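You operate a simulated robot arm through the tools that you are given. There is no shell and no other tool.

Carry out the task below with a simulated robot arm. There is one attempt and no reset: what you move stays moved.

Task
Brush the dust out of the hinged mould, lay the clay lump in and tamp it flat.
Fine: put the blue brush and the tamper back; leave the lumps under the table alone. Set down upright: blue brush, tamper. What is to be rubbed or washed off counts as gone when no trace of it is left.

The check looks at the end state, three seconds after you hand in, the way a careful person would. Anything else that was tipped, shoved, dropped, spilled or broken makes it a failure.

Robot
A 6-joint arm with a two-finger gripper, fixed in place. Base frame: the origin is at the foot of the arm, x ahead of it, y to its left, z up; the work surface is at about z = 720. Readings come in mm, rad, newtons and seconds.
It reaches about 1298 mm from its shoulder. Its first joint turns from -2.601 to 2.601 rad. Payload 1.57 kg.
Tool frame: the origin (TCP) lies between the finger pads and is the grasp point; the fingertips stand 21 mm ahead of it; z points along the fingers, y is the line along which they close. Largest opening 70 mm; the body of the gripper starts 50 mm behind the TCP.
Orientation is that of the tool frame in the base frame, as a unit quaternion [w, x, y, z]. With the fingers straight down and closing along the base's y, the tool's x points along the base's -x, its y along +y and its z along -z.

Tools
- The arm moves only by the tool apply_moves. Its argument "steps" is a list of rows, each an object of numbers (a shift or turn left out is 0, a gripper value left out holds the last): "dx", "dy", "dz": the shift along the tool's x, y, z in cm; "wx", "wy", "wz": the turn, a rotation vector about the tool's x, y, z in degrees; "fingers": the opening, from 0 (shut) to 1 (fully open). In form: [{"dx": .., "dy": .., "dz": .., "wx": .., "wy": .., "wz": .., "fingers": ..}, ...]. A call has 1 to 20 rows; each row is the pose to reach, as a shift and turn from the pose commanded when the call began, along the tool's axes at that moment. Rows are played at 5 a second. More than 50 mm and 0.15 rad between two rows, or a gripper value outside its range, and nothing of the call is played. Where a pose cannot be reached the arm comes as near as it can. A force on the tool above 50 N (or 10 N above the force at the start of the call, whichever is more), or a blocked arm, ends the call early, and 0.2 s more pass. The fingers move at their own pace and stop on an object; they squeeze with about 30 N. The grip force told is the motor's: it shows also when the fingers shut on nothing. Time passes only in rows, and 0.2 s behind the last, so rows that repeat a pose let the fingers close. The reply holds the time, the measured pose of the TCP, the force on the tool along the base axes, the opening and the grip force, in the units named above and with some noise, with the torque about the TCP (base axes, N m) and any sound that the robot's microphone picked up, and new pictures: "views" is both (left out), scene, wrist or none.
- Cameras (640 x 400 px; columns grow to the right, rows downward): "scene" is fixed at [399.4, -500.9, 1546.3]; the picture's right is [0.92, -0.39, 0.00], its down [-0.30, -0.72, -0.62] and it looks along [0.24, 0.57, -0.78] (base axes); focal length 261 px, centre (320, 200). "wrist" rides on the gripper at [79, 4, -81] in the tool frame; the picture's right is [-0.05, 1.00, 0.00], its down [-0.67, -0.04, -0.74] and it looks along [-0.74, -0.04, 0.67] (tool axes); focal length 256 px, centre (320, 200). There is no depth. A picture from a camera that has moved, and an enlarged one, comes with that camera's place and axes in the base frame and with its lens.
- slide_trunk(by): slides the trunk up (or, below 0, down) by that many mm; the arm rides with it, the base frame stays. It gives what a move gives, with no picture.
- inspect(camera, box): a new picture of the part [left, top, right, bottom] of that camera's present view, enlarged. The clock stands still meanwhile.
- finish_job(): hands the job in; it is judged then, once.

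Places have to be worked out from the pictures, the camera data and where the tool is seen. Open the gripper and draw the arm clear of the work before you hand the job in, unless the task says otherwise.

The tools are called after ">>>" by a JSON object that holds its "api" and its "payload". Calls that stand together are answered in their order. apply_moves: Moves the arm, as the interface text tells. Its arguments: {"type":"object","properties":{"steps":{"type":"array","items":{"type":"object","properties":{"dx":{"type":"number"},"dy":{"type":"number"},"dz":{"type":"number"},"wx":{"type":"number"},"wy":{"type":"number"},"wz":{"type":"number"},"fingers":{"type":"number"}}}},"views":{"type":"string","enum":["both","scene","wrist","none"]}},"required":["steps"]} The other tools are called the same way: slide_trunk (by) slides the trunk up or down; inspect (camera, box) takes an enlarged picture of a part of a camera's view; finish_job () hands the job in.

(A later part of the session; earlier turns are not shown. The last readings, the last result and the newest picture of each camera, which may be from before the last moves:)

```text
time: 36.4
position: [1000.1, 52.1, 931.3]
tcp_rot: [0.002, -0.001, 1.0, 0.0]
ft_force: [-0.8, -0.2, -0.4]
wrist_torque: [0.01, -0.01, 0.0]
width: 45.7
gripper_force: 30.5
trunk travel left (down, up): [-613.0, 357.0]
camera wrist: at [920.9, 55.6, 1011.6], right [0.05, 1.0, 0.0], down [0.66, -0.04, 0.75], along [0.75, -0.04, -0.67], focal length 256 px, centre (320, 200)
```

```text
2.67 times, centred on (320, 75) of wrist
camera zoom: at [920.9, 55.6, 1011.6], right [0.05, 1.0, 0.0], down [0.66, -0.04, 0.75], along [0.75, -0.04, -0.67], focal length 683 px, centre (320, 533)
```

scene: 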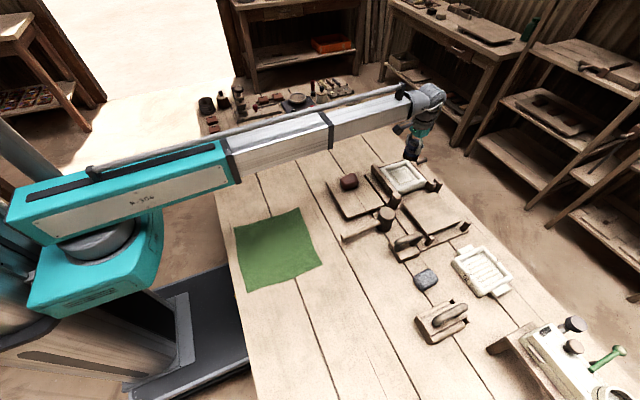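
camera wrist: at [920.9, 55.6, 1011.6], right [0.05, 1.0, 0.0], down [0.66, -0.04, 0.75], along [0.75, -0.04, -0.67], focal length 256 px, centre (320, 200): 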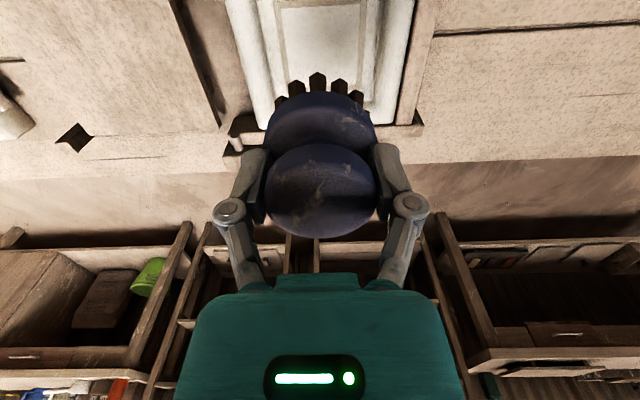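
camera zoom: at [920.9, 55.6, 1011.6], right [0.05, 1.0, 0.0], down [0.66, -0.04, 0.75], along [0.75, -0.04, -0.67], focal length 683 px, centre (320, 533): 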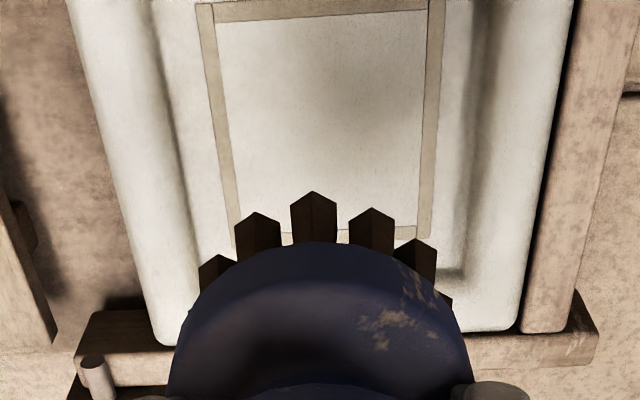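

The mould floor is clean. Now I'll carry the brush back to its spot at (719, -281).

>>> {"api": "apply_moves", "payload": {"steps": [{"dx": 2.8, "dy": -3.3}, {"dx": 5.6, "dy": -6.6}, {"dx": 8.4, "dy": -9.9}, {"dx": 11.2, "dy": -13.2}, {"dx": 14, "dy": -16.5}, {"dx": 16.8, "dy": -19.8}, {"dx": 19.6, "dy": -23.1}, {"dx": 22.4, "dy": -26.4}, {"dx": 25.2, "dy": -29.7}, {"dx": 28.1, "dy": -33.3}, {"dx": 28.1, "dy": -33.3}], "views": "none"}}

>>> {"api": "slide_trunk", "payload": {"by": -100}}

>>> {"api": "apply_moves", "payload": {"steps": [{"dx": 0}]}}

```text
time: 38.8
position: [718.9, -279.5, 931.7]
tcp_rot: [0.002, 0.0, 1.0, 0.0]
ft_force: [-0.9, 0.0, -1.1]
wrist_torque: [0.01, 0.01, -0.03]
width: 45.9
gripper_force: 30.5
out of reach, approached as far as the arm can: row 8, 9, 10
trunk travel left (down, up): [-613.0, 357.0]
```

```text
time: 40.1
position: [718.6, -278.8, 831.4]
tcp_rot: [0.002, 0.0, 1.0, 0.001]
ft_force: [-0.4, 0.1, -0.1]
wrist_torque: [-0.02, 0.03, 0.05]
width: 45.9
gripper_force: 30.0
trunk travel left (down, up): [-513.0, 457.0]
```

```text
time: 40.5
position: [718.9, -280.0, 831.3]
tcp_rot: [0.002, 0.0, 1.0, 0.0]
ft_force: [-0.2, -0.5, -0.9]
wrist_torque: [-0.03, 0.02, 0.03]
width: 46.0
gripper_force: 29.9
trunk travel left (down, up): [-513.0, 457.0]
camera wrist: at [639.7, -276.0, 911.8], right [0.05, 1.0, 0.0], down [0.66, -0.04, 0.75], along [0.75, -0.04, -0.67], focal length 256 px, centre (320, 200)
```

scene: 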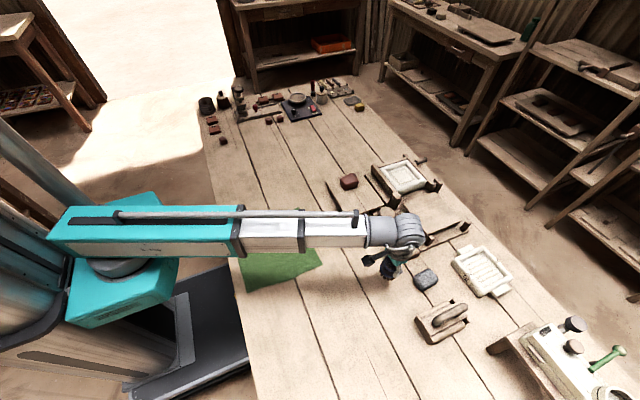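
wrist: 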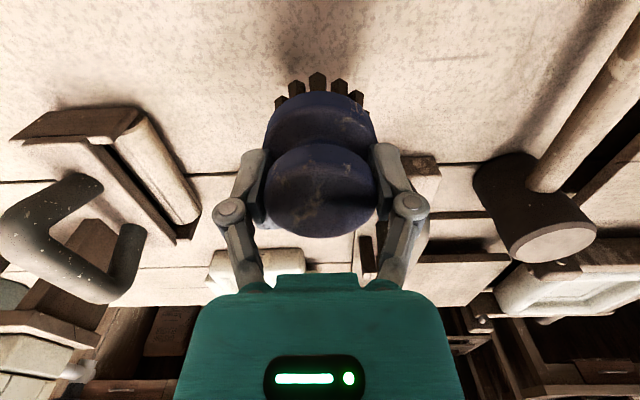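

>>> {"api": "apply_moves", "payload": {"steps": [{"dy": -0.1}], "views": "none"}}

>>> {"api": "slide_trunk", "payload": {"by": -54}}

>>> {"api": "slide_trunk", "payload": {"by": -2}}

```text
time: 40.9
position: [719.6, -280.3, 831.2]
tcp_rot: [0.002, 0.0, 1.0, 0.0]
ft_force: [1.0, -0.2, -1.4]
wrist_torque: [-0.01, 0.0, -0.02]
width: 45.7
gripper_force: 29.6
trunk travel left (down, up): [-513.0, 457.0]
```

```text
time: 41.8
position: [719.2, -281.3, 777.7]
tcp_rot: [0.002, 0.0, 1.0, 0.001]
ft_force: [0.1, 0.1, 0.1]
wrist_torque: [0.03, 0.0, -0.01]
width: 45.6
gripper_force: 30.2
trunk travel left (down, up): [-459.0, 511.0]
```

```text
time: 42.4
position: [719.3, -281.1, 774.8]
tcp_rot: [0.002, 0.0, 1.0, 0.0]
ft_force: [0.0, -0.9, -0.6]
wrist_torque: [-0.04, 0.02, 0.01]
width: 45.8
gripper_force: 30.3
trunk travel left (down, up): [-457.0, 513.0]
```

>>> {"api": "slide_trunk", "payload": {"by": -1}}

>>> {"api": "slide_trunk", "payload": {"by": -1}}

```text
time: 42.9
position: [719.7, -280.5, 774.0]
tcp_rot: [0.002, 0.0, 1.0, 0.0]
ft_force: [0.4, -0.2, -0.2]
wrist_torque: [-0.03, 0.02, 0.01]
width: 45.5
gripper_force: 30.4
trunk travel left (down, up): [-456.0, 514.0]
```

```text
time: 43.4
position: [718.6, -279.9, 773.5]
tcp_rot: [0.002, 0.0, 1.0, 0.0]
ft_force: [2.9, -0.7, 11.6]
wrist_torque: [-0.04, -0.09, -0.02]
width: 45.9
gripper_force: 30.3
trunk travel left (down, up): [-455.0, 515.0]
```

The brush touches the table (11.6 N) at its old spot and height. I'll open the fingers and rise.

>>> {"api": "apply_moves", "payload": {"steps": [{"fingers": 0.75}, {"fingers": 0.9}, {"fingers": 1.0}, {"fingers": 1.0}], "views": "wrist"}}

>>> {"api": "slide_trunk", "payload": {"by": 150}}

>>> {"api": "apply_moves", "payload": {"steps": [{"dx": 0}]}}

```text
time: 44.4
position: [719.4, -280.5, 773.8]
tcp_rot: [0.001, 0.0, 1.0, -0.001]
ft_force: [-0.3, -0.4, 0.5]
wrist_torque: [0.03, -0.01, -0.01]
width: 70.0
gripper_force: 0.1
trunk travel left (down, up): [-455.0, 515.0]
camera wrist: at [639.5, -277.5, 853.8], right [0.05, 1.0, 0.0], down [0.66, -0.04, 0.75], along [0.75, -0.04, -0.67], focal length 256 px, centre (320, 200)
```

wrist: 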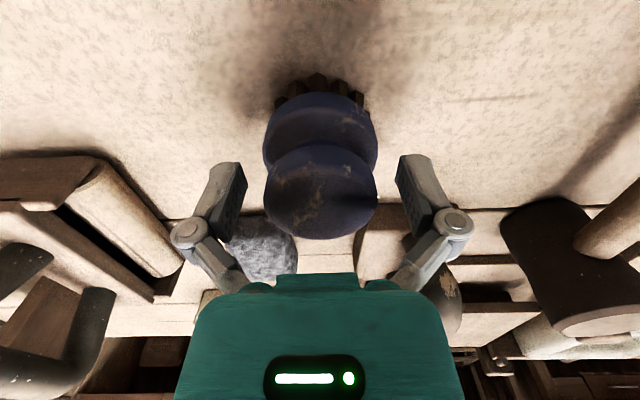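

```text
time: 46.1
position: [719.2, -280.1, 923.3]
tcp_rot: [0.001, -0.001, 1.0, -0.001]
ft_force: [-0.4, 0.1, 0.4]
wrist_torque: [-0.01, 0.0, -0.01]
width: 70.0
gripper_force: 0.0
trunk travel left (down, up): [-605.0, 365.0]
```

```text
time: 46.5
position: [719.0, -280.6, 923.8]
tcp_rot: [0.001, 0.0, 1.0, 0.0]
ft_force: [-0.1, -0.4, 0.0]
wrist_torque: [-0.02, -0.01, 0.01]
width: 69.9
gripper_force: 0.0
trunk travel left (down, up): [-605.0, 365.0]
camera wrist: at [639.5, -277.5, 1003.8], right [0.05, 1.0, 0.0], down [0.66, -0.04, 0.75], along [0.75, -0.04, -0.67], focal length 256 px, centre (320, 200)
```

scene: 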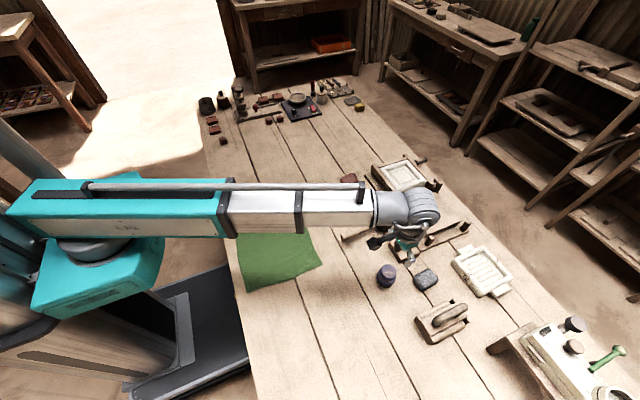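
wrist: 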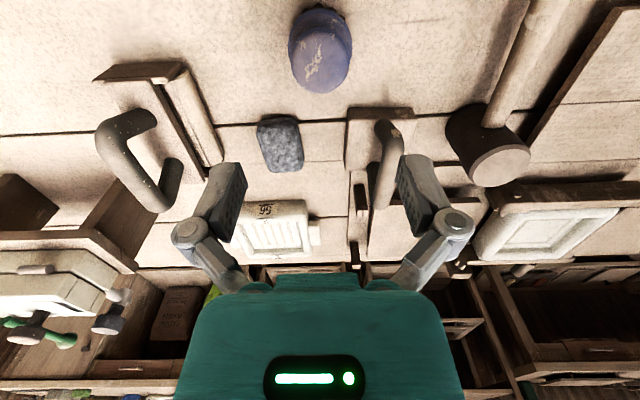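

The brush stands upright at its old place. Next I'll go above the clay lump at about (789, 115).

>>> {"api": "apply_moves", "payload": {"steps": [{"dx": -0.7, "dy": 4}, {"dx": -1.4, "dy": 8}, {"dx": -2.1, "dy": 12}, {"dx": -2.8, "dy": 16}, {"dx": -3.5, "dy": 20}, {"dx": -4.2, "dy": 24}, {"dx": -4.9, "dy": 28}, {"dx": -5.6, "dy": 32}, {"dx": -6.3, "dy": 36}, {"dx": -7, "dy": 39.5}, {"dx": -7, "dy": 39.5}]}}

>>> {"api": "inspect", "payload": {"camera": "wrist", "box": [230, 0, 410, 120]}}

>>> {"api": "inspect", "payload": {"camera": "wrist", "box": [160, 100, 400, 280]}}

```text
time: 48.9
position: [789.9, 115.0, 923.9]
tcp_rot: [0.001, 0.0, 1.0, -0.001]
ft_force: [-0.2, 0.0, 0.2]
wrist_torque: [-0.04, 0.0, 0.01]
width: 70.3
gripper_force: 0.1
trunk travel left (down, up): [-605.0, 365.0]
camera wrist: at [710.5, 118.3, 1003.7], right [0.05, 1.0, 0.0], down [0.66, -0.04, 0.75], along [0.75, -0.04, -0.67], focal length 256 px, centre (320, 200)
```

scene: 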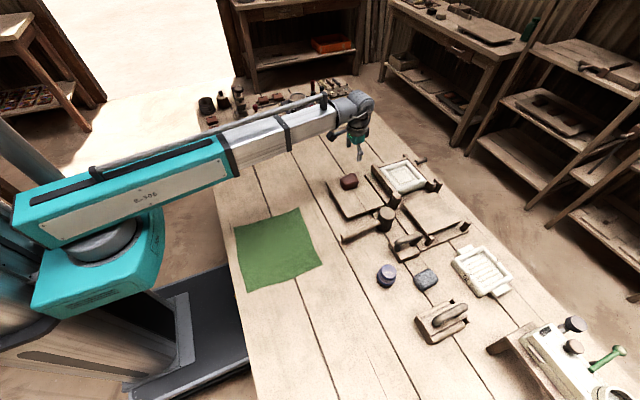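
wrist: 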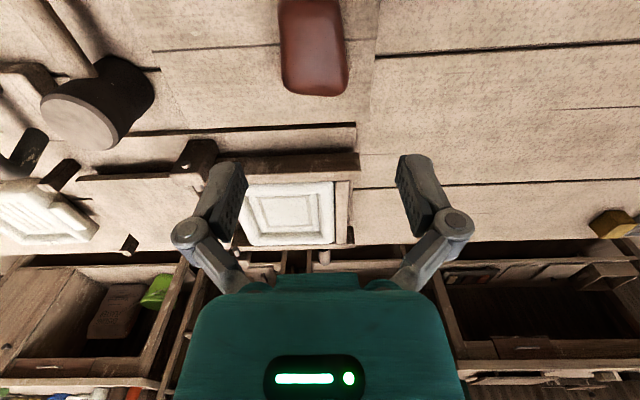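

```text
3.33 times, centred on (320, 60) of wrist
camera zoom: at [710.5, 118.3, 1003.7], right [0.05, 1.0, 0.0], down [0.66, -0.04, 0.75], along [0.75, -0.04, -0.67], focal length 853 px, centre (320, 667)
```

zoom: 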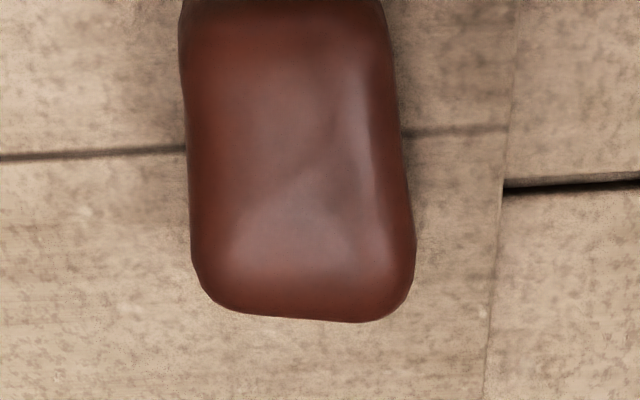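

```text
2.22 times, centred on (280, 190) of wrist
camera zoom: at [710.5, 118.3, 1003.7], right [0.05, 1.0, 0.0], down [0.66, -0.04, 0.75], along [0.75, -0.04, -0.67], focal length 569 px, centre (409, 222)
```

zoom: 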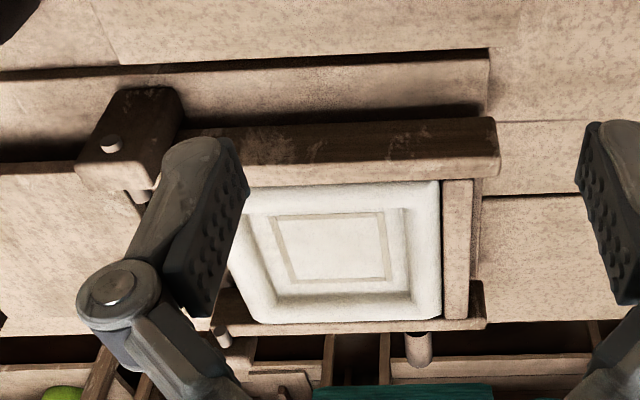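

The lump looks about 55 mm wide in y (centre y≈108). I'll back off in x a bit and come lower to see its full length and height.

>>> {"api": "apply_moves", "payload": {"steps": [{"dx": 4, "dy": -0.65}, {"dx": 8, "dy": -0.65}, {"dx": 10, "dy": -0.65}]}}

>>> {"api": "inspect", "payload": {"camera": "wrist", "box": [230, 20, 410, 160]}}

>>> {"api": "inspect", "payload": {"camera": "scene", "box": [320, 150, 400, 220]}}

```text
time: 49.7
position: [688.1, 108.3, 924.2]
tcp_rot: [0.001, 0.001, 1.0, 0.0]
ft_force: [-0.5, 0.1, -0.2]
wrist_torque: [-0.03, -0.01, 0.0]
width: 69.9
gripper_force: 0.1
trunk travel left (down, up): [-605.0, 365.0]
camera wrist: at [608.1, 112.2, 1003.9], right [0.05, 1.0, 0.0], down [0.66, -0.04, 0.75], along [0.75, -0.04, -0.66], focal length 256 px, centre (320, 200)
```

scene: 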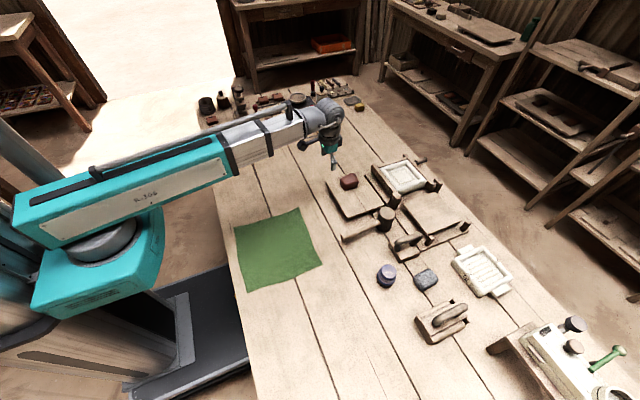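
wrist: 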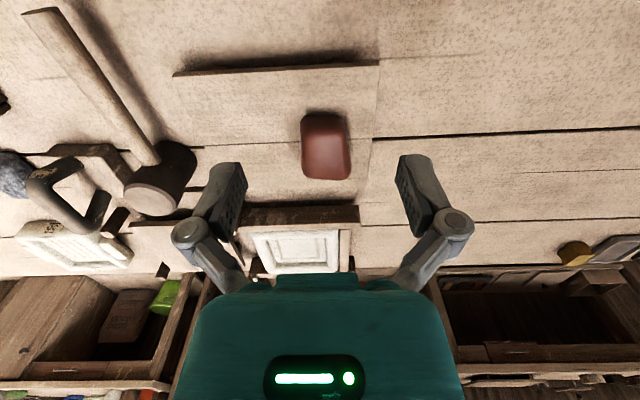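

```text
2.86 times, centred on (320, 90) of wrist
camera zoom: at [608.1, 112.2, 1003.9], right [0.05, 1.0, 0.0], down [0.66, -0.04, 0.75], along [0.75, -0.04, -0.66], focal length 731 px, centre (320, 514)
```

zoom: 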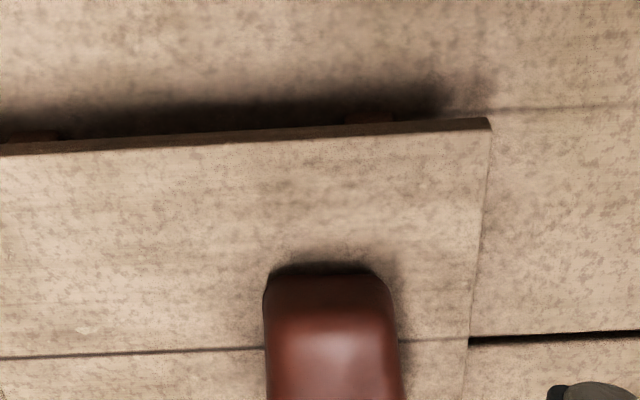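

```text
5.71 times, centred on (360, 185) of scene
camera zoom: at [399.4, -500.9, 1546.3], right [0.92, -0.39, 0.0], down [-0.3, -0.72, -0.62], along [0.24, 0.57, -0.78], focal length 1492 px, centre (91, 286)
```

zoom: 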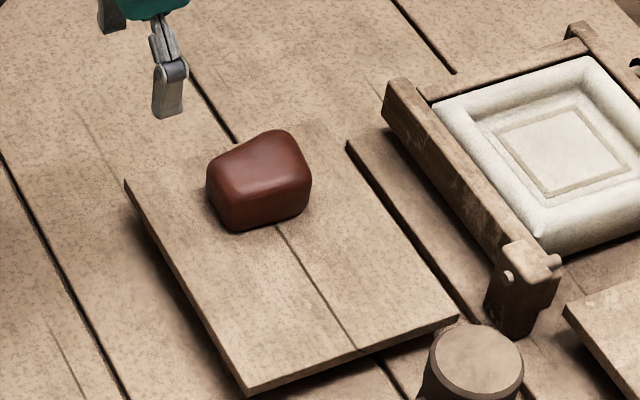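

The lump spans about x 750–825, y 81–136, z 747–785 on a raised board. I'll centre over (788, 108) and descend.

>>> {"api": "apply_moves", "payload": {"steps": [{"dx": -4}, {"dx": -8}, {"dx": -10}], "views": "none"}}

>>> {"api": "slide_trunk", "payload": {"by": -98}}

>>> {"api": "apply_moves", "payload": {"steps": [{"dx": 0}]}}

>>> {"api": "inspect", "payload": {"camera": "scene", "box": [310, 130, 400, 210]}}

```text
time: 50.5
position: [791.1, 110.2, 923.6]
tcp_rot: [0.001, 0.0, 1.0, -0.001]
ft_force: [-0.1, -0.4, 0.1]
wrist_torque: [0.02, 0.03, -0.02]
width: 70.0
gripper_force: 0.1
trunk travel left (down, up): [-605.0, 365.0]
```

```text
time: 51.9
position: [790.4, 110.1, 824.7]
tcp_rot: [0.002, 0.0, 1.0, -0.001]
ft_force: [0.4, 0.0, -0.2]
wrist_torque: [-0.01, 0.02, 0.03]
width: 69.7
gripper_force: 0.0
trunk travel left (down, up): [-507.0, 463.0]
```

```text
time: 52.2
position: [790.4, 109.8, 824.9]
tcp_rot: [0.002, 0.001, 1.0, 0.0]
ft_force: [0.9, -0.1, 0.7]
wrist_torque: [-0.01, -0.02, -0.02]
width: 70.1
gripper_force: 0.2
trunk travel left (down, up): [-507.0, 463.0]
camera wrist: at [710.4, 112.8, 905.8], right [0.05, 1.0, 0.0], down [0.66, -0.04, 0.75], along [0.75, -0.04, -0.67], focal length 256 px, centre (320, 200)
```

scene: 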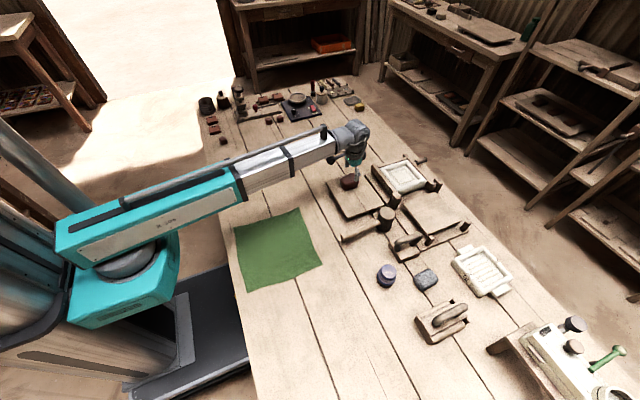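
wrist: 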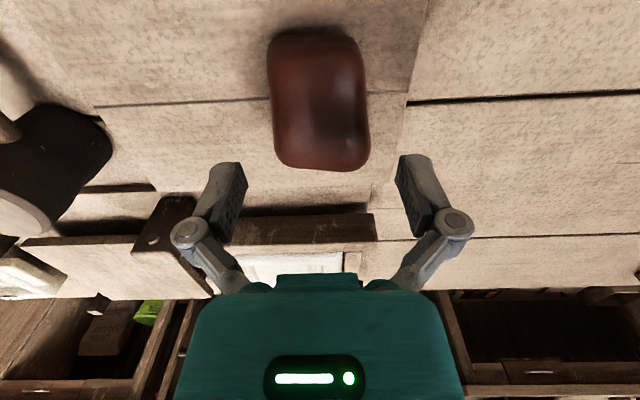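

```text
5.00 times, centred on (355, 170) of scene
camera zoom: at [399.4, -500.9, 1546.3], right [0.92, -0.39, 0.0], down [-0.3, -0.72, -0.62], along [0.24, 0.57, -0.78], focal length 1305 px, centre (145, 350)
```

zoom: 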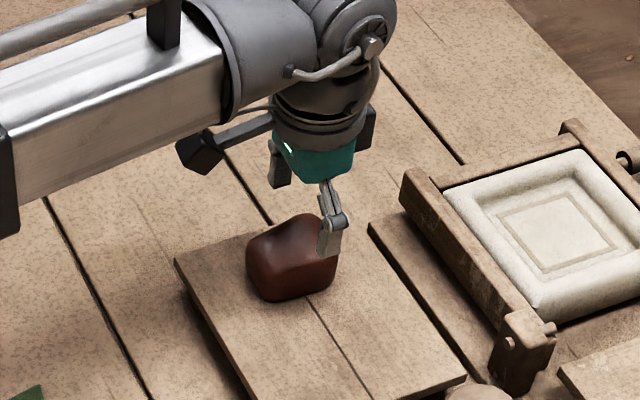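

The lump is centred between the fingers. I'll descend to TCP z≈781 and close gently.

>>> {"api": "slide_trunk", "payload": {"by": -34}}

>>> {"api": "slide_trunk", "payload": {"by": -11}}

>>> {"api": "apply_moves", "payload": {"steps": [{"fingers": 0.9}, {"fingers": 0.85}, {"fingers": 0.8}, {"fingers": 0.75}, {"fingers": 0.7}, {"fingers": 0.65}, {"fingers": 0.6}, {"fingers": 0.6}]}}

>>> {"api": "inspect", "payload": {"camera": "scene", "box": [310, 140, 400, 220]}}

```text
time: 53.0
position: [789.3, 110.3, 791.9]
tcp_rot: [0.001, 0.0, 1.0, 0.0]
ft_force: [0.2, 0.6, -0.3]
wrist_torque: [0.02, 0.02, -0.02]
width: 70.1
gripper_force: 0.0
trunk travel left (down, up): [-473.0, 497.0]
```

```text
time: 53.6
position: [790.0, 110.4, 780.2]
tcp_rot: [0.002, 0.0, 1.0, 0.0]
ft_force: [0.5, 0.1, 0.6]
wrist_torque: [0.02, 0.03, -0.02]
width: 70.1
gripper_force: 0.1
trunk travel left (down, up): [-462.0, 508.0]
```

```text
time: 55.4
position: [790.1, 109.7, 780.6]
tcp_rot: [0.002, 0.0, 1.0, 0.001]
ft_force: [2.4, 2.3, 6.0]
wrist_torque: [-0.07, -0.18, 0.03]
width: 55.9
gripper_force: 29.4
trunk travel left (down, up): [-462.0, 508.0]
camera wrist: at [710.2, 112.9, 861.0], right [0.05, 1.0, 0.0], down [0.66, -0.04, 0.75], along [0.75, -0.04, -0.66], focal length 256 px, centre (320, 200)
```

scene: 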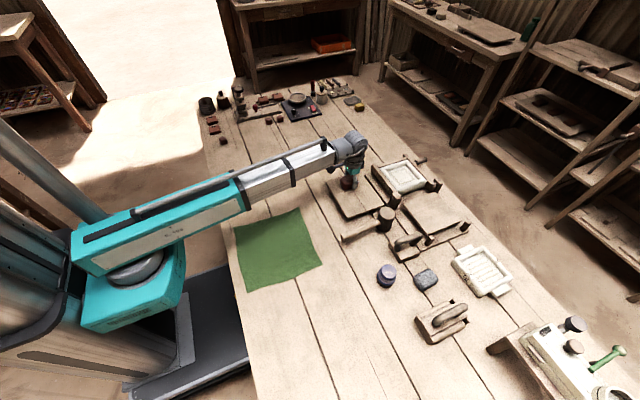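
wrist: 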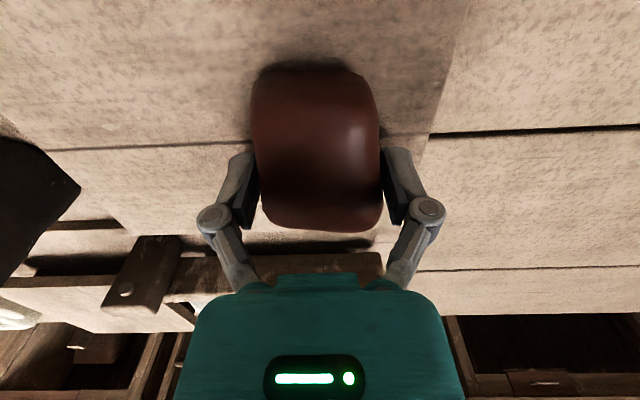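

```text
5.00 times, centred on (355, 180) of scene
camera zoom: at [399.4, -500.9, 1546.3], right [0.92, -0.39, 0.0], down [-0.3, -0.72, -0.62], along [0.24, 0.57, -0.78], focal length 1305 px, centre (145, 300)
```

zoom: 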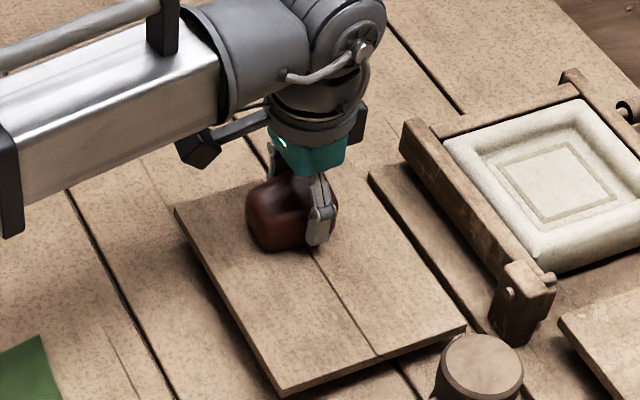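

Gripped the lump (55.9 mm, 29 N). Lifting it.

>>> {"api": "slide_trunk", "payload": {"by": 20}}

>>> {"api": "slide_trunk", "payload": {"by": 110}}

>>> {"api": "apply_moves", "payload": {"steps": [{"dx": 0}]}}

>>> {"api": "inspect", "payload": {"camera": "scene", "box": [310, 100, 400, 220]}}

```text
time: 56.1
position: [789.8, 110.2, 800.0]
tcp_rot: [0.001, 0.0, 1.0, 0.0]
ft_force: [0.0, -1.2, -2.9]
wrist_torque: [0.0, -0.02, 0.02]
width: 55.6
gripper_force: 30.2
trunk travel left (down, up): [-482.0, 488.0]
```

```text
time: 57.5
position: [790.7, 110.2, 909.6]
tcp_rot: [0.001, 0.0, 1.0, 0.0]
ft_force: [0.2, 0.4, -2.8]
wrist_torque: [0.0, -0.02, -0.02]
width: 55.5
gripper_force: 30.5
trunk travel left (down, up): [-592.0, 378.0]
```

```text
time: 57.9
position: [790.4, 109.8, 910.4]
tcp_rot: [0.002, 0.001, 1.0, -0.001]
ft_force: [-0.5, 0.8, -2.3]
wrist_torque: [0.0, 0.01, 0.01]
width: 55.3
gripper_force: 30.1
trunk travel left (down, up): [-592.0, 378.0]
camera wrist: at [710.5, 112.8, 990.6], right [0.05, 1.0, 0.0], down [0.66, -0.04, 0.75], along [0.75, -0.04, -0.67], focal length 256 px, centre (320, 200)
```

scene: 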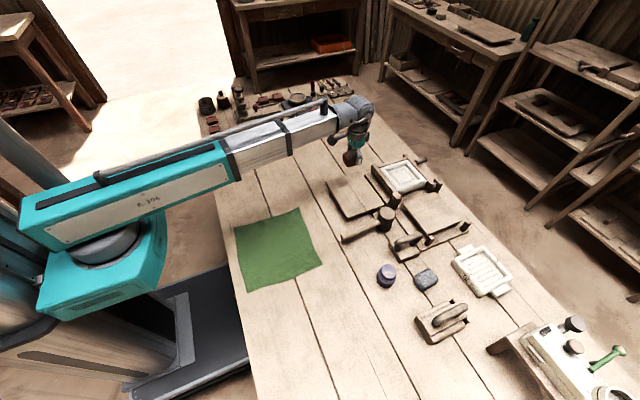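
wrist: 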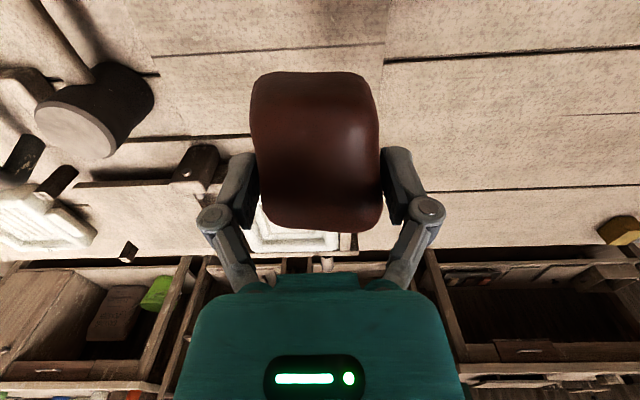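

```text
3.33 times, centred on (355, 160) of scene
camera zoom: at [399.4, -500.9, 1546.3], right [0.92, -0.39, 0.0], down [-0.3, -0.72, -0.62], along [0.24, 0.57, -0.78], focal length 870 px, centre (203, 333)
```

zoom: 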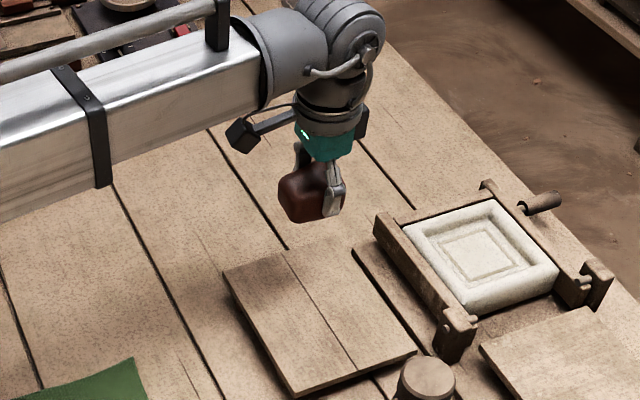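

The lump is held. I'll carry it above the mould centre (TCP ≈ (1001, 53.5)).

>>> {"api": "apply_moves", "payload": {"steps": [{"dx": -3.5, "dy": -0.9}, {"dx": -7, "dy": -1.9}, {"dx": -10.5, "dy": -2.8}, {"dx": -14, "dy": -3.7}, {"dx": -17.5, "dy": -4.7}, {"dx": -21.0, "dy": -5.6}, {"dx": -21.0, "dy": -5.6}]}}

>>> {"api": "slide_trunk", "payload": {"by": -70}}

>>> {"api": "apply_moves", "payload": {"steps": [{"dx": 0}]}}

>>> {"api": "inspect", "payload": {"camera": "scene", "box": [375, 130, 435, 200]}}

>>> {"api": "inspect", "payload": {"camera": "wrist", "box": [190, 0, 450, 250]}}

```text
time: 59.5
position: [999.4, 52.8, 911.1]
tcp_rot: [0.001, 0.0, 1.0, 0.001]
ft_force: [0.0, -0.9, -3.1]
wrist_torque: [0.0, -0.01, 0.01]
width: 55.2
gripper_force: 30.0
trunk travel left (down, up): [-592.0, 378.0]
camera wrist: at [919.1, 55.6, 990.3], right [0.05, 1.0, 0.0], down [0.66, -0.04, 0.75], along [0.75, -0.04, -0.67], focal length 256 px, centre (320, 200)
```

scene: 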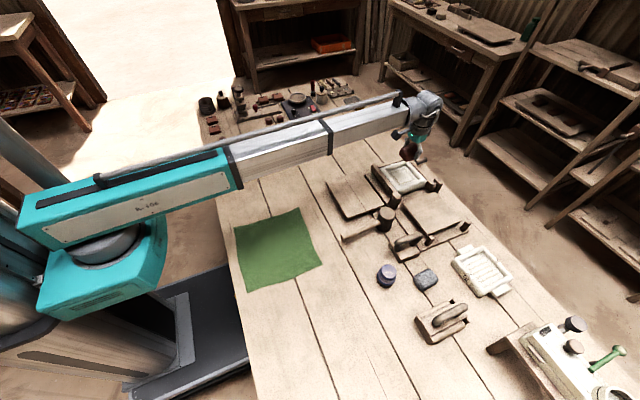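
wrist: 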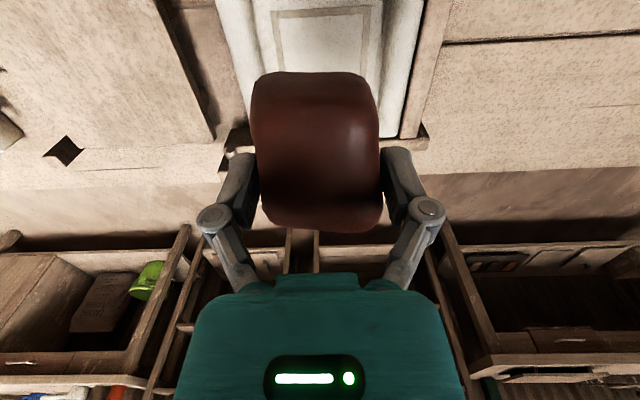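

```text
time: 60.6
position: [997.8, 52.4, 839.7]
tcp_rot: [0.001, 0.0, 1.0, 0.001]
ft_force: [-0.3, -0.1, -2.0]
wrist_torque: [0.02, 0.0, 0.01]
width: 55.3
gripper_force: 29.9
trunk travel left (down, up): [-522.0, 448.0]
```

```text
time: 61.0
position: [997.9, 52.9, 839.4]
tcp_rot: [0.001, 0.0, 1.0, 0.0]
ft_force: [-0.5, 0.1, -2.1]
wrist_torque: [-0.01, -0.02, -0.02]
width: 55.1
gripper_force: 30.1
trunk travel left (down, up): [-522.0, 448.0]
camera wrist: at [918.9, 55.8, 920.5], right [0.05, 1.0, 0.0], down [0.66, -0.04, 0.75], along [0.75, -0.04, -0.67], focal length 256 px, centre (320, 200)
```

scene: 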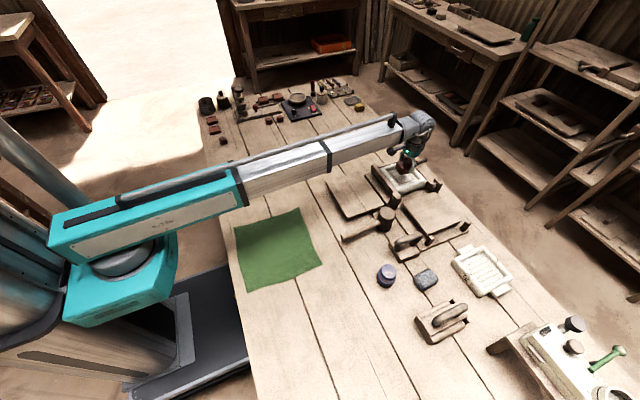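
wrist: 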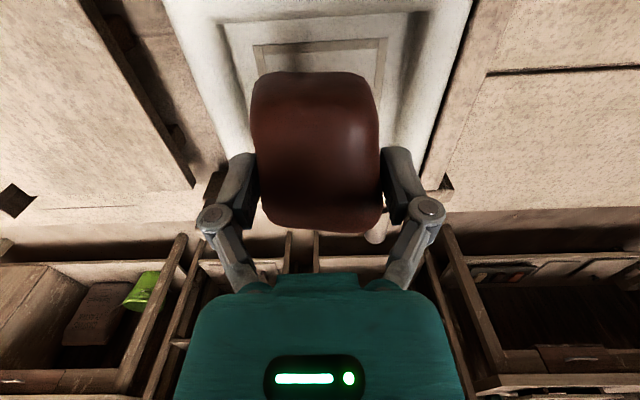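

```text
5.71 times, centred on (405, 165) of scene
camera zoom: at [399.4, -500.9, 1546.3], right [0.92, -0.39, 0.0], down [-0.3, -0.72, -0.62], along [0.24, 0.57, -0.78], focal length 1492 px, centre (-166, 400)
```

zoom: 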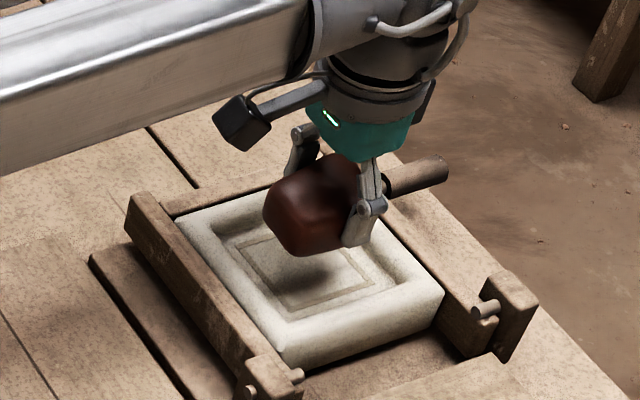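

```text
1.60 times, centred on (320, 125) of wrist
camera zoom: at [918.9, 55.8, 920.5], right [0.05, 1.0, 0.0], down [0.66, -0.04, 0.75], along [0.75, -0.04, -0.67], focal length 410 px, centre (320, 320)
```

zoom: 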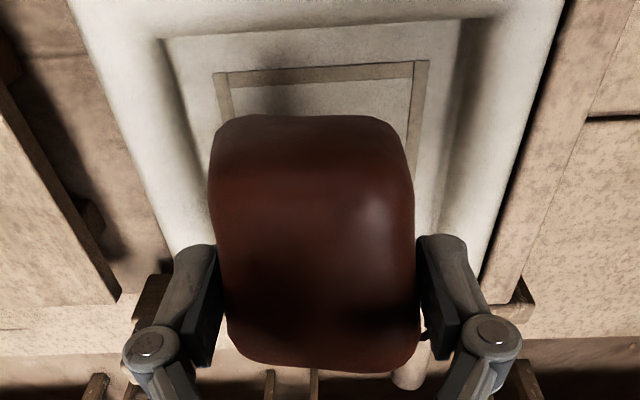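

Aligned well; a small +3 mm x correction, then I'll lower the lump into the mould until it touches.

>>> {"api": "apply_moves", "payload": {"steps": [{"dx": -0.3, "dy": 0.1}], "views": "none"}}

>>> {"api": "slide_trunk", "payload": {"by": -28}}

>>> {"api": "slide_trunk", "payload": {"by": -3}}

>>> {"api": "slide_trunk", "payload": {"by": -2}}

```text
time: 61.4
position: [1001.6, 53.9, 840.0]
tcp_rot: [0.0, 0.001, 1.0, 0.0]
ft_force: [0.5, 0.3, -3.2]
wrist_torque: [-0.01, -0.03, -0.03]
width: 55.2
gripper_force: 30.5
trunk travel left (down, up): [-522.0, 448.0]
```

```text
time: 62.1
position: [1001.4, 53.4, 812.5]
tcp_rot: [0.002, -0.001, 1.0, 0.0]
ft_force: [-0.1, 0.0, -3.5]
wrist_torque: [0.0, -0.05, -0.03]
width: 55.4
gripper_force: 29.7
trunk travel left (down, up): [-494.0, 476.0]
```

```text
time: 62.6
position: [1002.3, 54.6, 809.1]
tcp_rot: [0.001, 0.0, 1.0, -0.001]
ft_force: [0.8, -0.7, -2.4]
wrist_torque: [0.01, -0.02, 0.01]
width: 55.4
gripper_force: 30.1
trunk travel left (down, up): [-491.0, 479.0]
```

```text
time: 63.2
position: [1001.7, 53.5, 807.3]
tcp_rot: [0.001, 0.0, 1.0, 0.0]
ft_force: [-0.8, 0.4, -3.4]
wrist_torque: [0.01, 0.0, 0.03]
width: 55.0
gripper_force: 29.9
trunk travel left (down, up): [-489.0, 481.0]
```

>>> {"api": "slide_trunk", "payload": {"by": -2}}

>>> {"api": "slide_trunk", "payload": {"by": -2}}

>>> {"api": "inspect", "payload": {"camera": "scene", "box": [375, 140, 435, 200]}}

```text
time: 63.7
position: [1001.2, 54.1, 805.8]
tcp_rot: [0.001, 0.0, 1.0, 0.0]
ft_force: [-0.1, 0.1, -3.1]
wrist_torque: [-0.02, 0.0, 0.0]
width: 55.1
gripper_force: 29.7
trunk travel left (down, up): [-487.0, 483.0]
```

```text
time: 64.2
position: [1000.9, 55.2, 803.6]
tcp_rot: [0.001, -0.001, 1.0, 0.0]
ft_force: [0.8, 0.3, -1.3]
wrist_torque: [0.02, -0.01, 0.0]
width: 55.2
gripper_force: 29.9
trunk travel left (down, up): [-485.0, 485.0]
```

```text
6.67 times, centred on (405, 170) of scene
camera zoom: at [399.4, -500.9, 1546.3], right [0.92, -0.39, 0.0], down [-0.3, -0.72, -0.62], along [0.24, 0.57, -0.78], focal length 1740 px, centre (-247, 400)
```

zoom: 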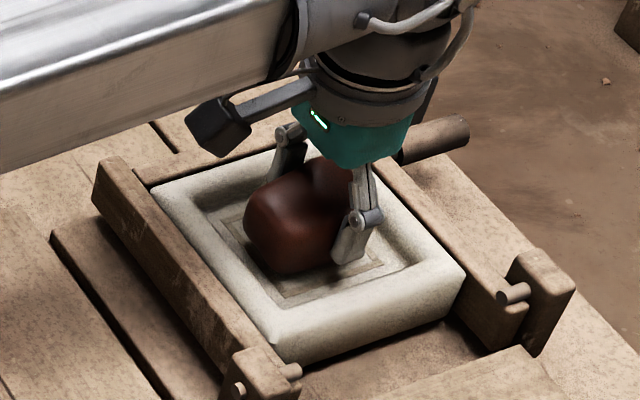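

>>> {"api": "slide_trunk", "payload": {"by": -2}}

>>> {"api": "slide_trunk", "payload": {"by": -1.5}}

```text
time: 64.7
position: [1001.0, 54.4, 800.2]
tcp_rot: [0.001, 0.0, 1.0, -0.001]
ft_force: [0.2, -0.7, -3.0]
wrist_torque: [0.0, -0.03, 0.02]
width: 55.0
gripper_force: 30.1
trunk travel left (down, up): [-483.0, 487.0]
```

```text
time: 65.2
position: [1002.1, 54.1, 799.2]
tcp_rot: [0.0, 0.0, 1.0, 0.0]
ft_force: [0.5, 0.5, -1.9]
wrist_torque: [0.0, -0.05, 0.02]
width: 55.1
gripper_force: 30.6
trunk travel left (down, up): [-481.0, 489.0]
```

>>> {"api": "slide_trunk", "payload": {"by": -1.5}}

>>> {"api": "slide_trunk", "payload": {"by": -1.5}}

>>> {"api": "inspect", "payload": {"camera": "scene", "box": [385, 150, 425, 190]}}

```text
time: 65.7
position: [1001.8, 53.2, 797.4]
tcp_rot: [0.001, 0.0, 1.0, 0.0]
ft_force: [0.5, 0.4, -3.6]
wrist_torque: [0.0, -0.01, -0.03]
width: 55.3
gripper_force: 29.6
trunk travel left (down, up): [-480.0, 490.0]
```

```text
time: 66.2
position: [1001.9, 53.6, 796.7]
tcp_rot: [0.0, 0.0, 1.0, 0.0]
ft_force: [-0.4, -0.3, -1.9]
wrist_torque: [0.0, 0.0, -0.02]
width: 55.1
gripper_force: 30.0
trunk travel left (down, up): [-478.0, 492.0]
```

```text
10.00 times, centred on (405, 170) of scene
camera zoom: at [399.4, -500.9, 1546.3], right [0.92, -0.39, 0.0], down [-0.3, -0.72, -0.62], along [0.24, 0.57, -0.78], focal length 2610 px, centre (-530, 500)
```

zoom: 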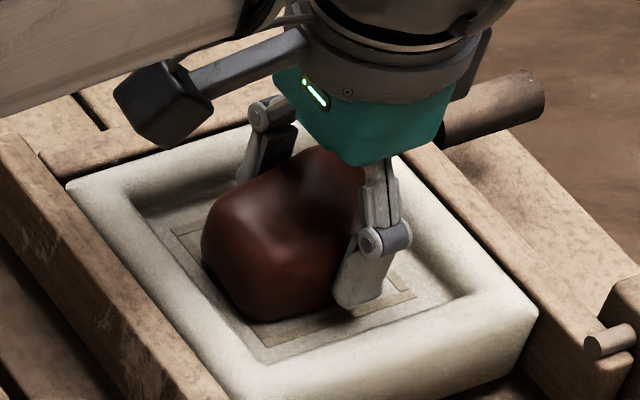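

>>> {"api": "slide_trunk", "payload": {"by": -1.5}}

>>> {"api": "slide_trunk", "payload": {"by": -1.5}}

>>> {"api": "inspect", "payload": {"camera": "scene", "box": [385, 150, 425, 190]}}

```text
time: 66.8
position: [1002.4, 53.4, 797.4]
tcp_rot: [0.003, 0.0, 1.0, -0.001]
ft_force: [5.3, 0.0, 12.8]
wrist_torque: [-0.39, -0.15, 0.14]
width: 55.2
gripper_force: 29.7
trunk travel left (down, up): [-477.0, 493.0]
```

```text
time: 67.3
position: [1001.1, 54.6, 795.1]
tcp_rot: [0.001, 0.0, 1.0, 0.0]
ft_force: [6.1, 3.2, 17.1]
wrist_torque: [-0.39, -0.07, 0.07]
width: 55.4
gripper_force: 29.9
trunk travel left (down, up): [-475.0, 495.0]
```

```text
10.00 times, centred on (405, 170) of scene
camera zoom: at [399.4, -500.9, 1546.3], right [0.92, -0.39, 0.0], down [-0.3, -0.72, -0.62], along [0.24, 0.57, -0.78], focal length 2610 px, centre (-530, 500)
```

zoom: 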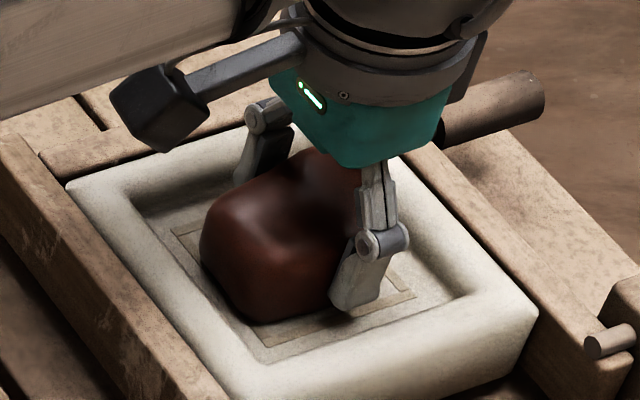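

The lump rests on the mould floor. I'll open just a bit and rise.

>>> {"api": "apply_moves", "payload": {"steps": [{"fingers": 0.85}, {"fingers": 0.92}, {"fingers": 0.92}], "views": "wrist"}}

>>> {"api": "slide_trunk", "payload": {"by": 120}}

>>> {"api": "apply_moves", "payload": {"steps": [{"fingers": 1.0}]}}

>>> {"api": "inspect", "payload": {"camera": "scene", "box": [375, 140, 435, 200]}}

>>> {"api": "inspect", "payload": {"camera": "wrist", "box": [200, 0, 440, 150]}}

```text
time: 68.1
position: [1000.8, 54.1, 793.6]
tcp_rot: [0.003, 0.0, 1.0, 0.0]
ft_force: [0.2, -0.5, 0.1]
wrist_torque: [-0.03, -0.01, 0.01]
width: 64.3
gripper_force: 0.1
trunk travel left (down, up): [-475.0, 495.0]
camera wrist: at [921.8, 56.9, 874.2], right [0.05, 1.0, 0.0], down [0.66, -0.04, 0.75], along [0.75, -0.04, -0.67], focal length 256 px, centre (320, 200)
```

wrist: 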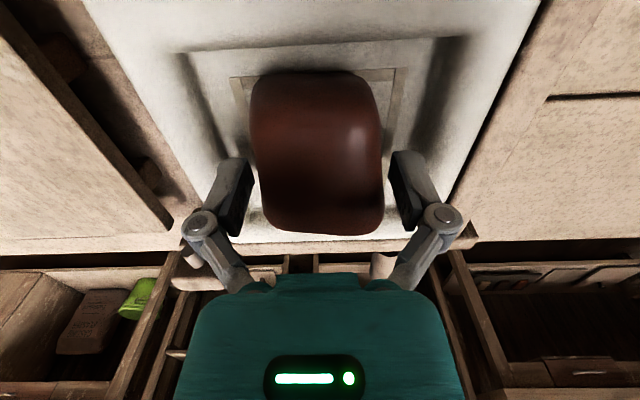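

```text
time: 69.6
position: [1000.2, 53.7, 913.5]
tcp_rot: [0.002, 0.0, 1.0, 0.0]
ft_force: [0.4, -0.7, -0.1]
wrist_torque: [0.0, -0.03, 0.0]
width: 64.4
gripper_force: 0.0
trunk travel left (down, up): [-595.0, 375.0]
```

```text
time: 70.0
position: [1001.6, 53.1, 913.0]
tcp_rot: [0.001, -0.001, 1.0, 0.0]
ft_force: [-0.2, -1.0, 0.6]
wrist_torque: [-0.01, 0.0, -0.05]
width: 69.7
gripper_force: 0.1
trunk travel left (down, up): [-595.0, 375.0]
camera wrist: at [921.9, 56.8, 994.2], right [0.05, 1.0, 0.0], down [0.66, -0.04, 0.75], along [0.75, -0.04, -0.67], focal length 256 px, centre (320, 200)
```

scene: 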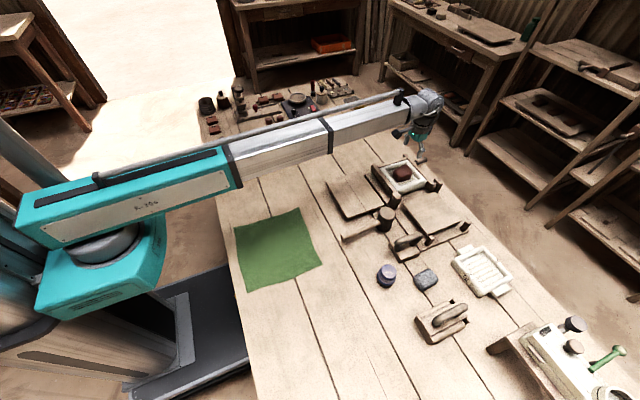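
wrist: 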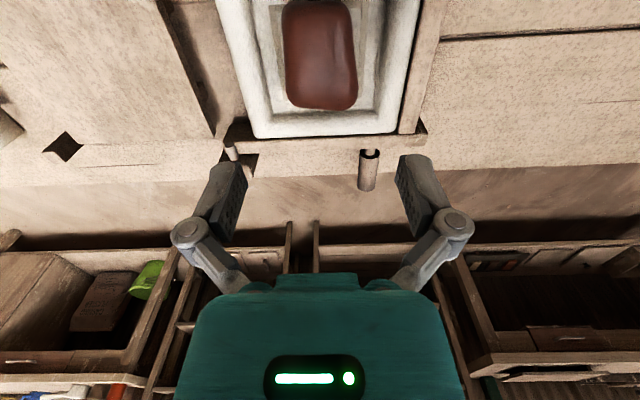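

```text
6.67 times, centred on (405, 170) of scene
camera zoom: at [399.4, -500.9, 1546.3], right [0.92, -0.39, 0.0], down [-0.3, -0.72, -0.62], along [0.24, 0.57, -0.78], focal length 1740 px, centre (-247, 400)
```

zoom: 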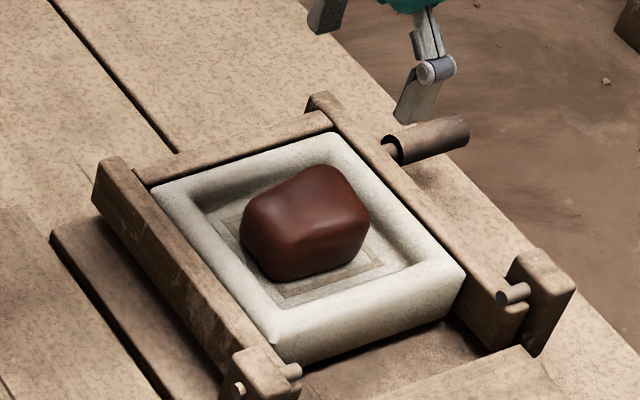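

```text
2.67 times, centred on (320, 75) of wrist
camera zoom: at [921.9, 56.8, 994.2], right [0.05, 1.0, 0.0], down [0.66, -0.04, 0.75], along [0.75, -0.04, -0.67], focal length 683 px, centre (320, 533)
```

zoom: 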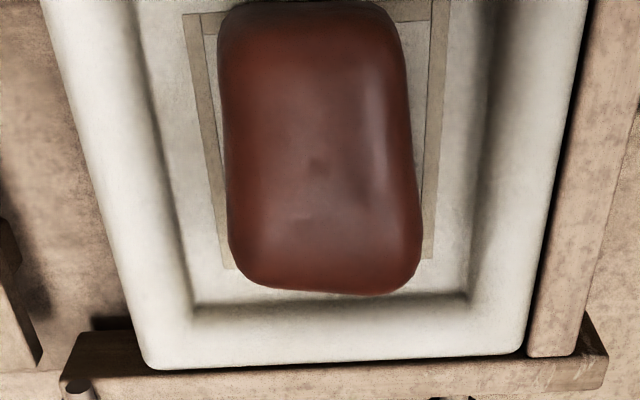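

The lump sits in the mould. Now I'll go over the tamper at about (839, -217) and view it.

>>> {"api": "apply_moves", "payload": {"steps": [{"dx": 2, "dy": -3.4}, {"dx": 4, "dy": -6.8}, {"dx": 6, "dy": -10.2}, {"dx": 8, "dy": -13.6}, {"dx": 10, "dy": -17}, {"dx": 12, "dy": -20.4}, {"dx": 14.2, "dy": -23.8}, {"dx": 16.2, "dy": -27}, {"dx": 16.2, "dy": -27}]}}

>>> {"api": "inspect", "payload": {"camera": "wrist", "box": [220, 0, 420, 150]}}

>>> {"api": "inspect", "payload": {"camera": "scene", "box": [370, 200, 450, 280]}}

```text
time: 72.0
position: [837.6, -217.4, 914.3]
tcp_rot: [0.002, -0.001, 1.0, 0.0]
ft_force: [0.6, -0.7, -0.1]
wrist_torque: [0.02, 0.01, 0.03]
width: 69.9
gripper_force: 0.1
trunk travel left (down, up): [-595.0, 375.0]
camera wrist: at [757.8, -213.8, 994.3], right [0.05, 1.0, 0.0], down [0.66, -0.04, 0.75], along [0.75, -0.04, -0.67], focal length 256 px, centre (320, 200)
```

scene: 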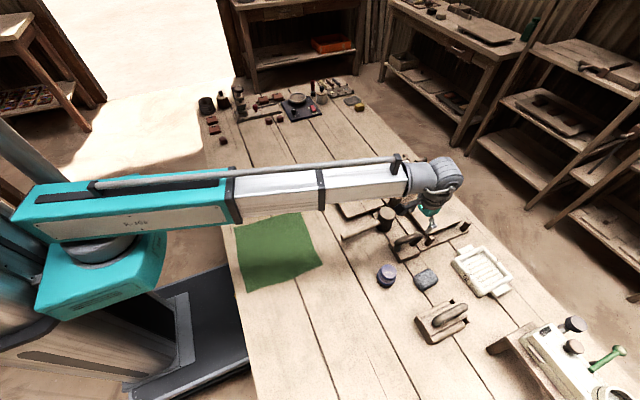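
wrist: 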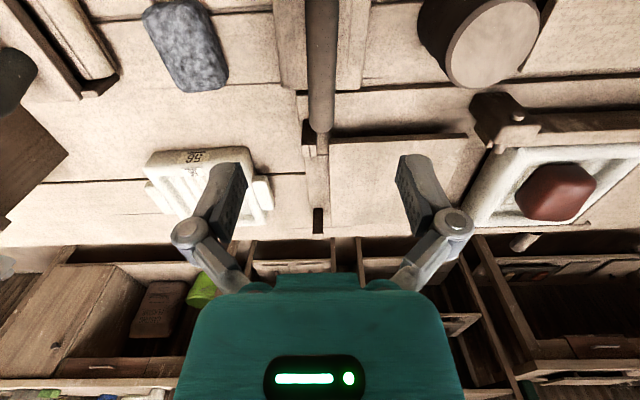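

```text
2.67 times, centred on (320, 75) of wrist
camera zoom: at [757.8, -213.8, 994.3], right [0.05, 1.0, 0.0], down [0.66, -0.04, 0.75], along [0.75, -0.04, -0.67], focal length 683 px, centre (320, 533)
```

zoom: 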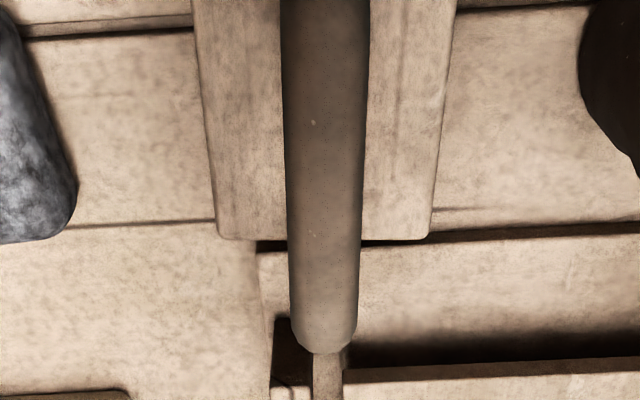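

```text
5.00 times, centred on (410, 240) of scene
camera zoom: at [399.4, -500.9, 1546.3], right [0.92, -0.39, 0.0], down [-0.3, -0.72, -0.62], along [0.24, 0.57, -0.78], focal length 1305 px, centre (-130, 0)
```

zoom: 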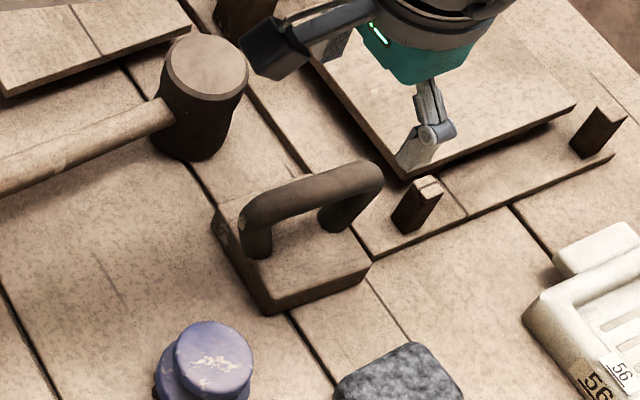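

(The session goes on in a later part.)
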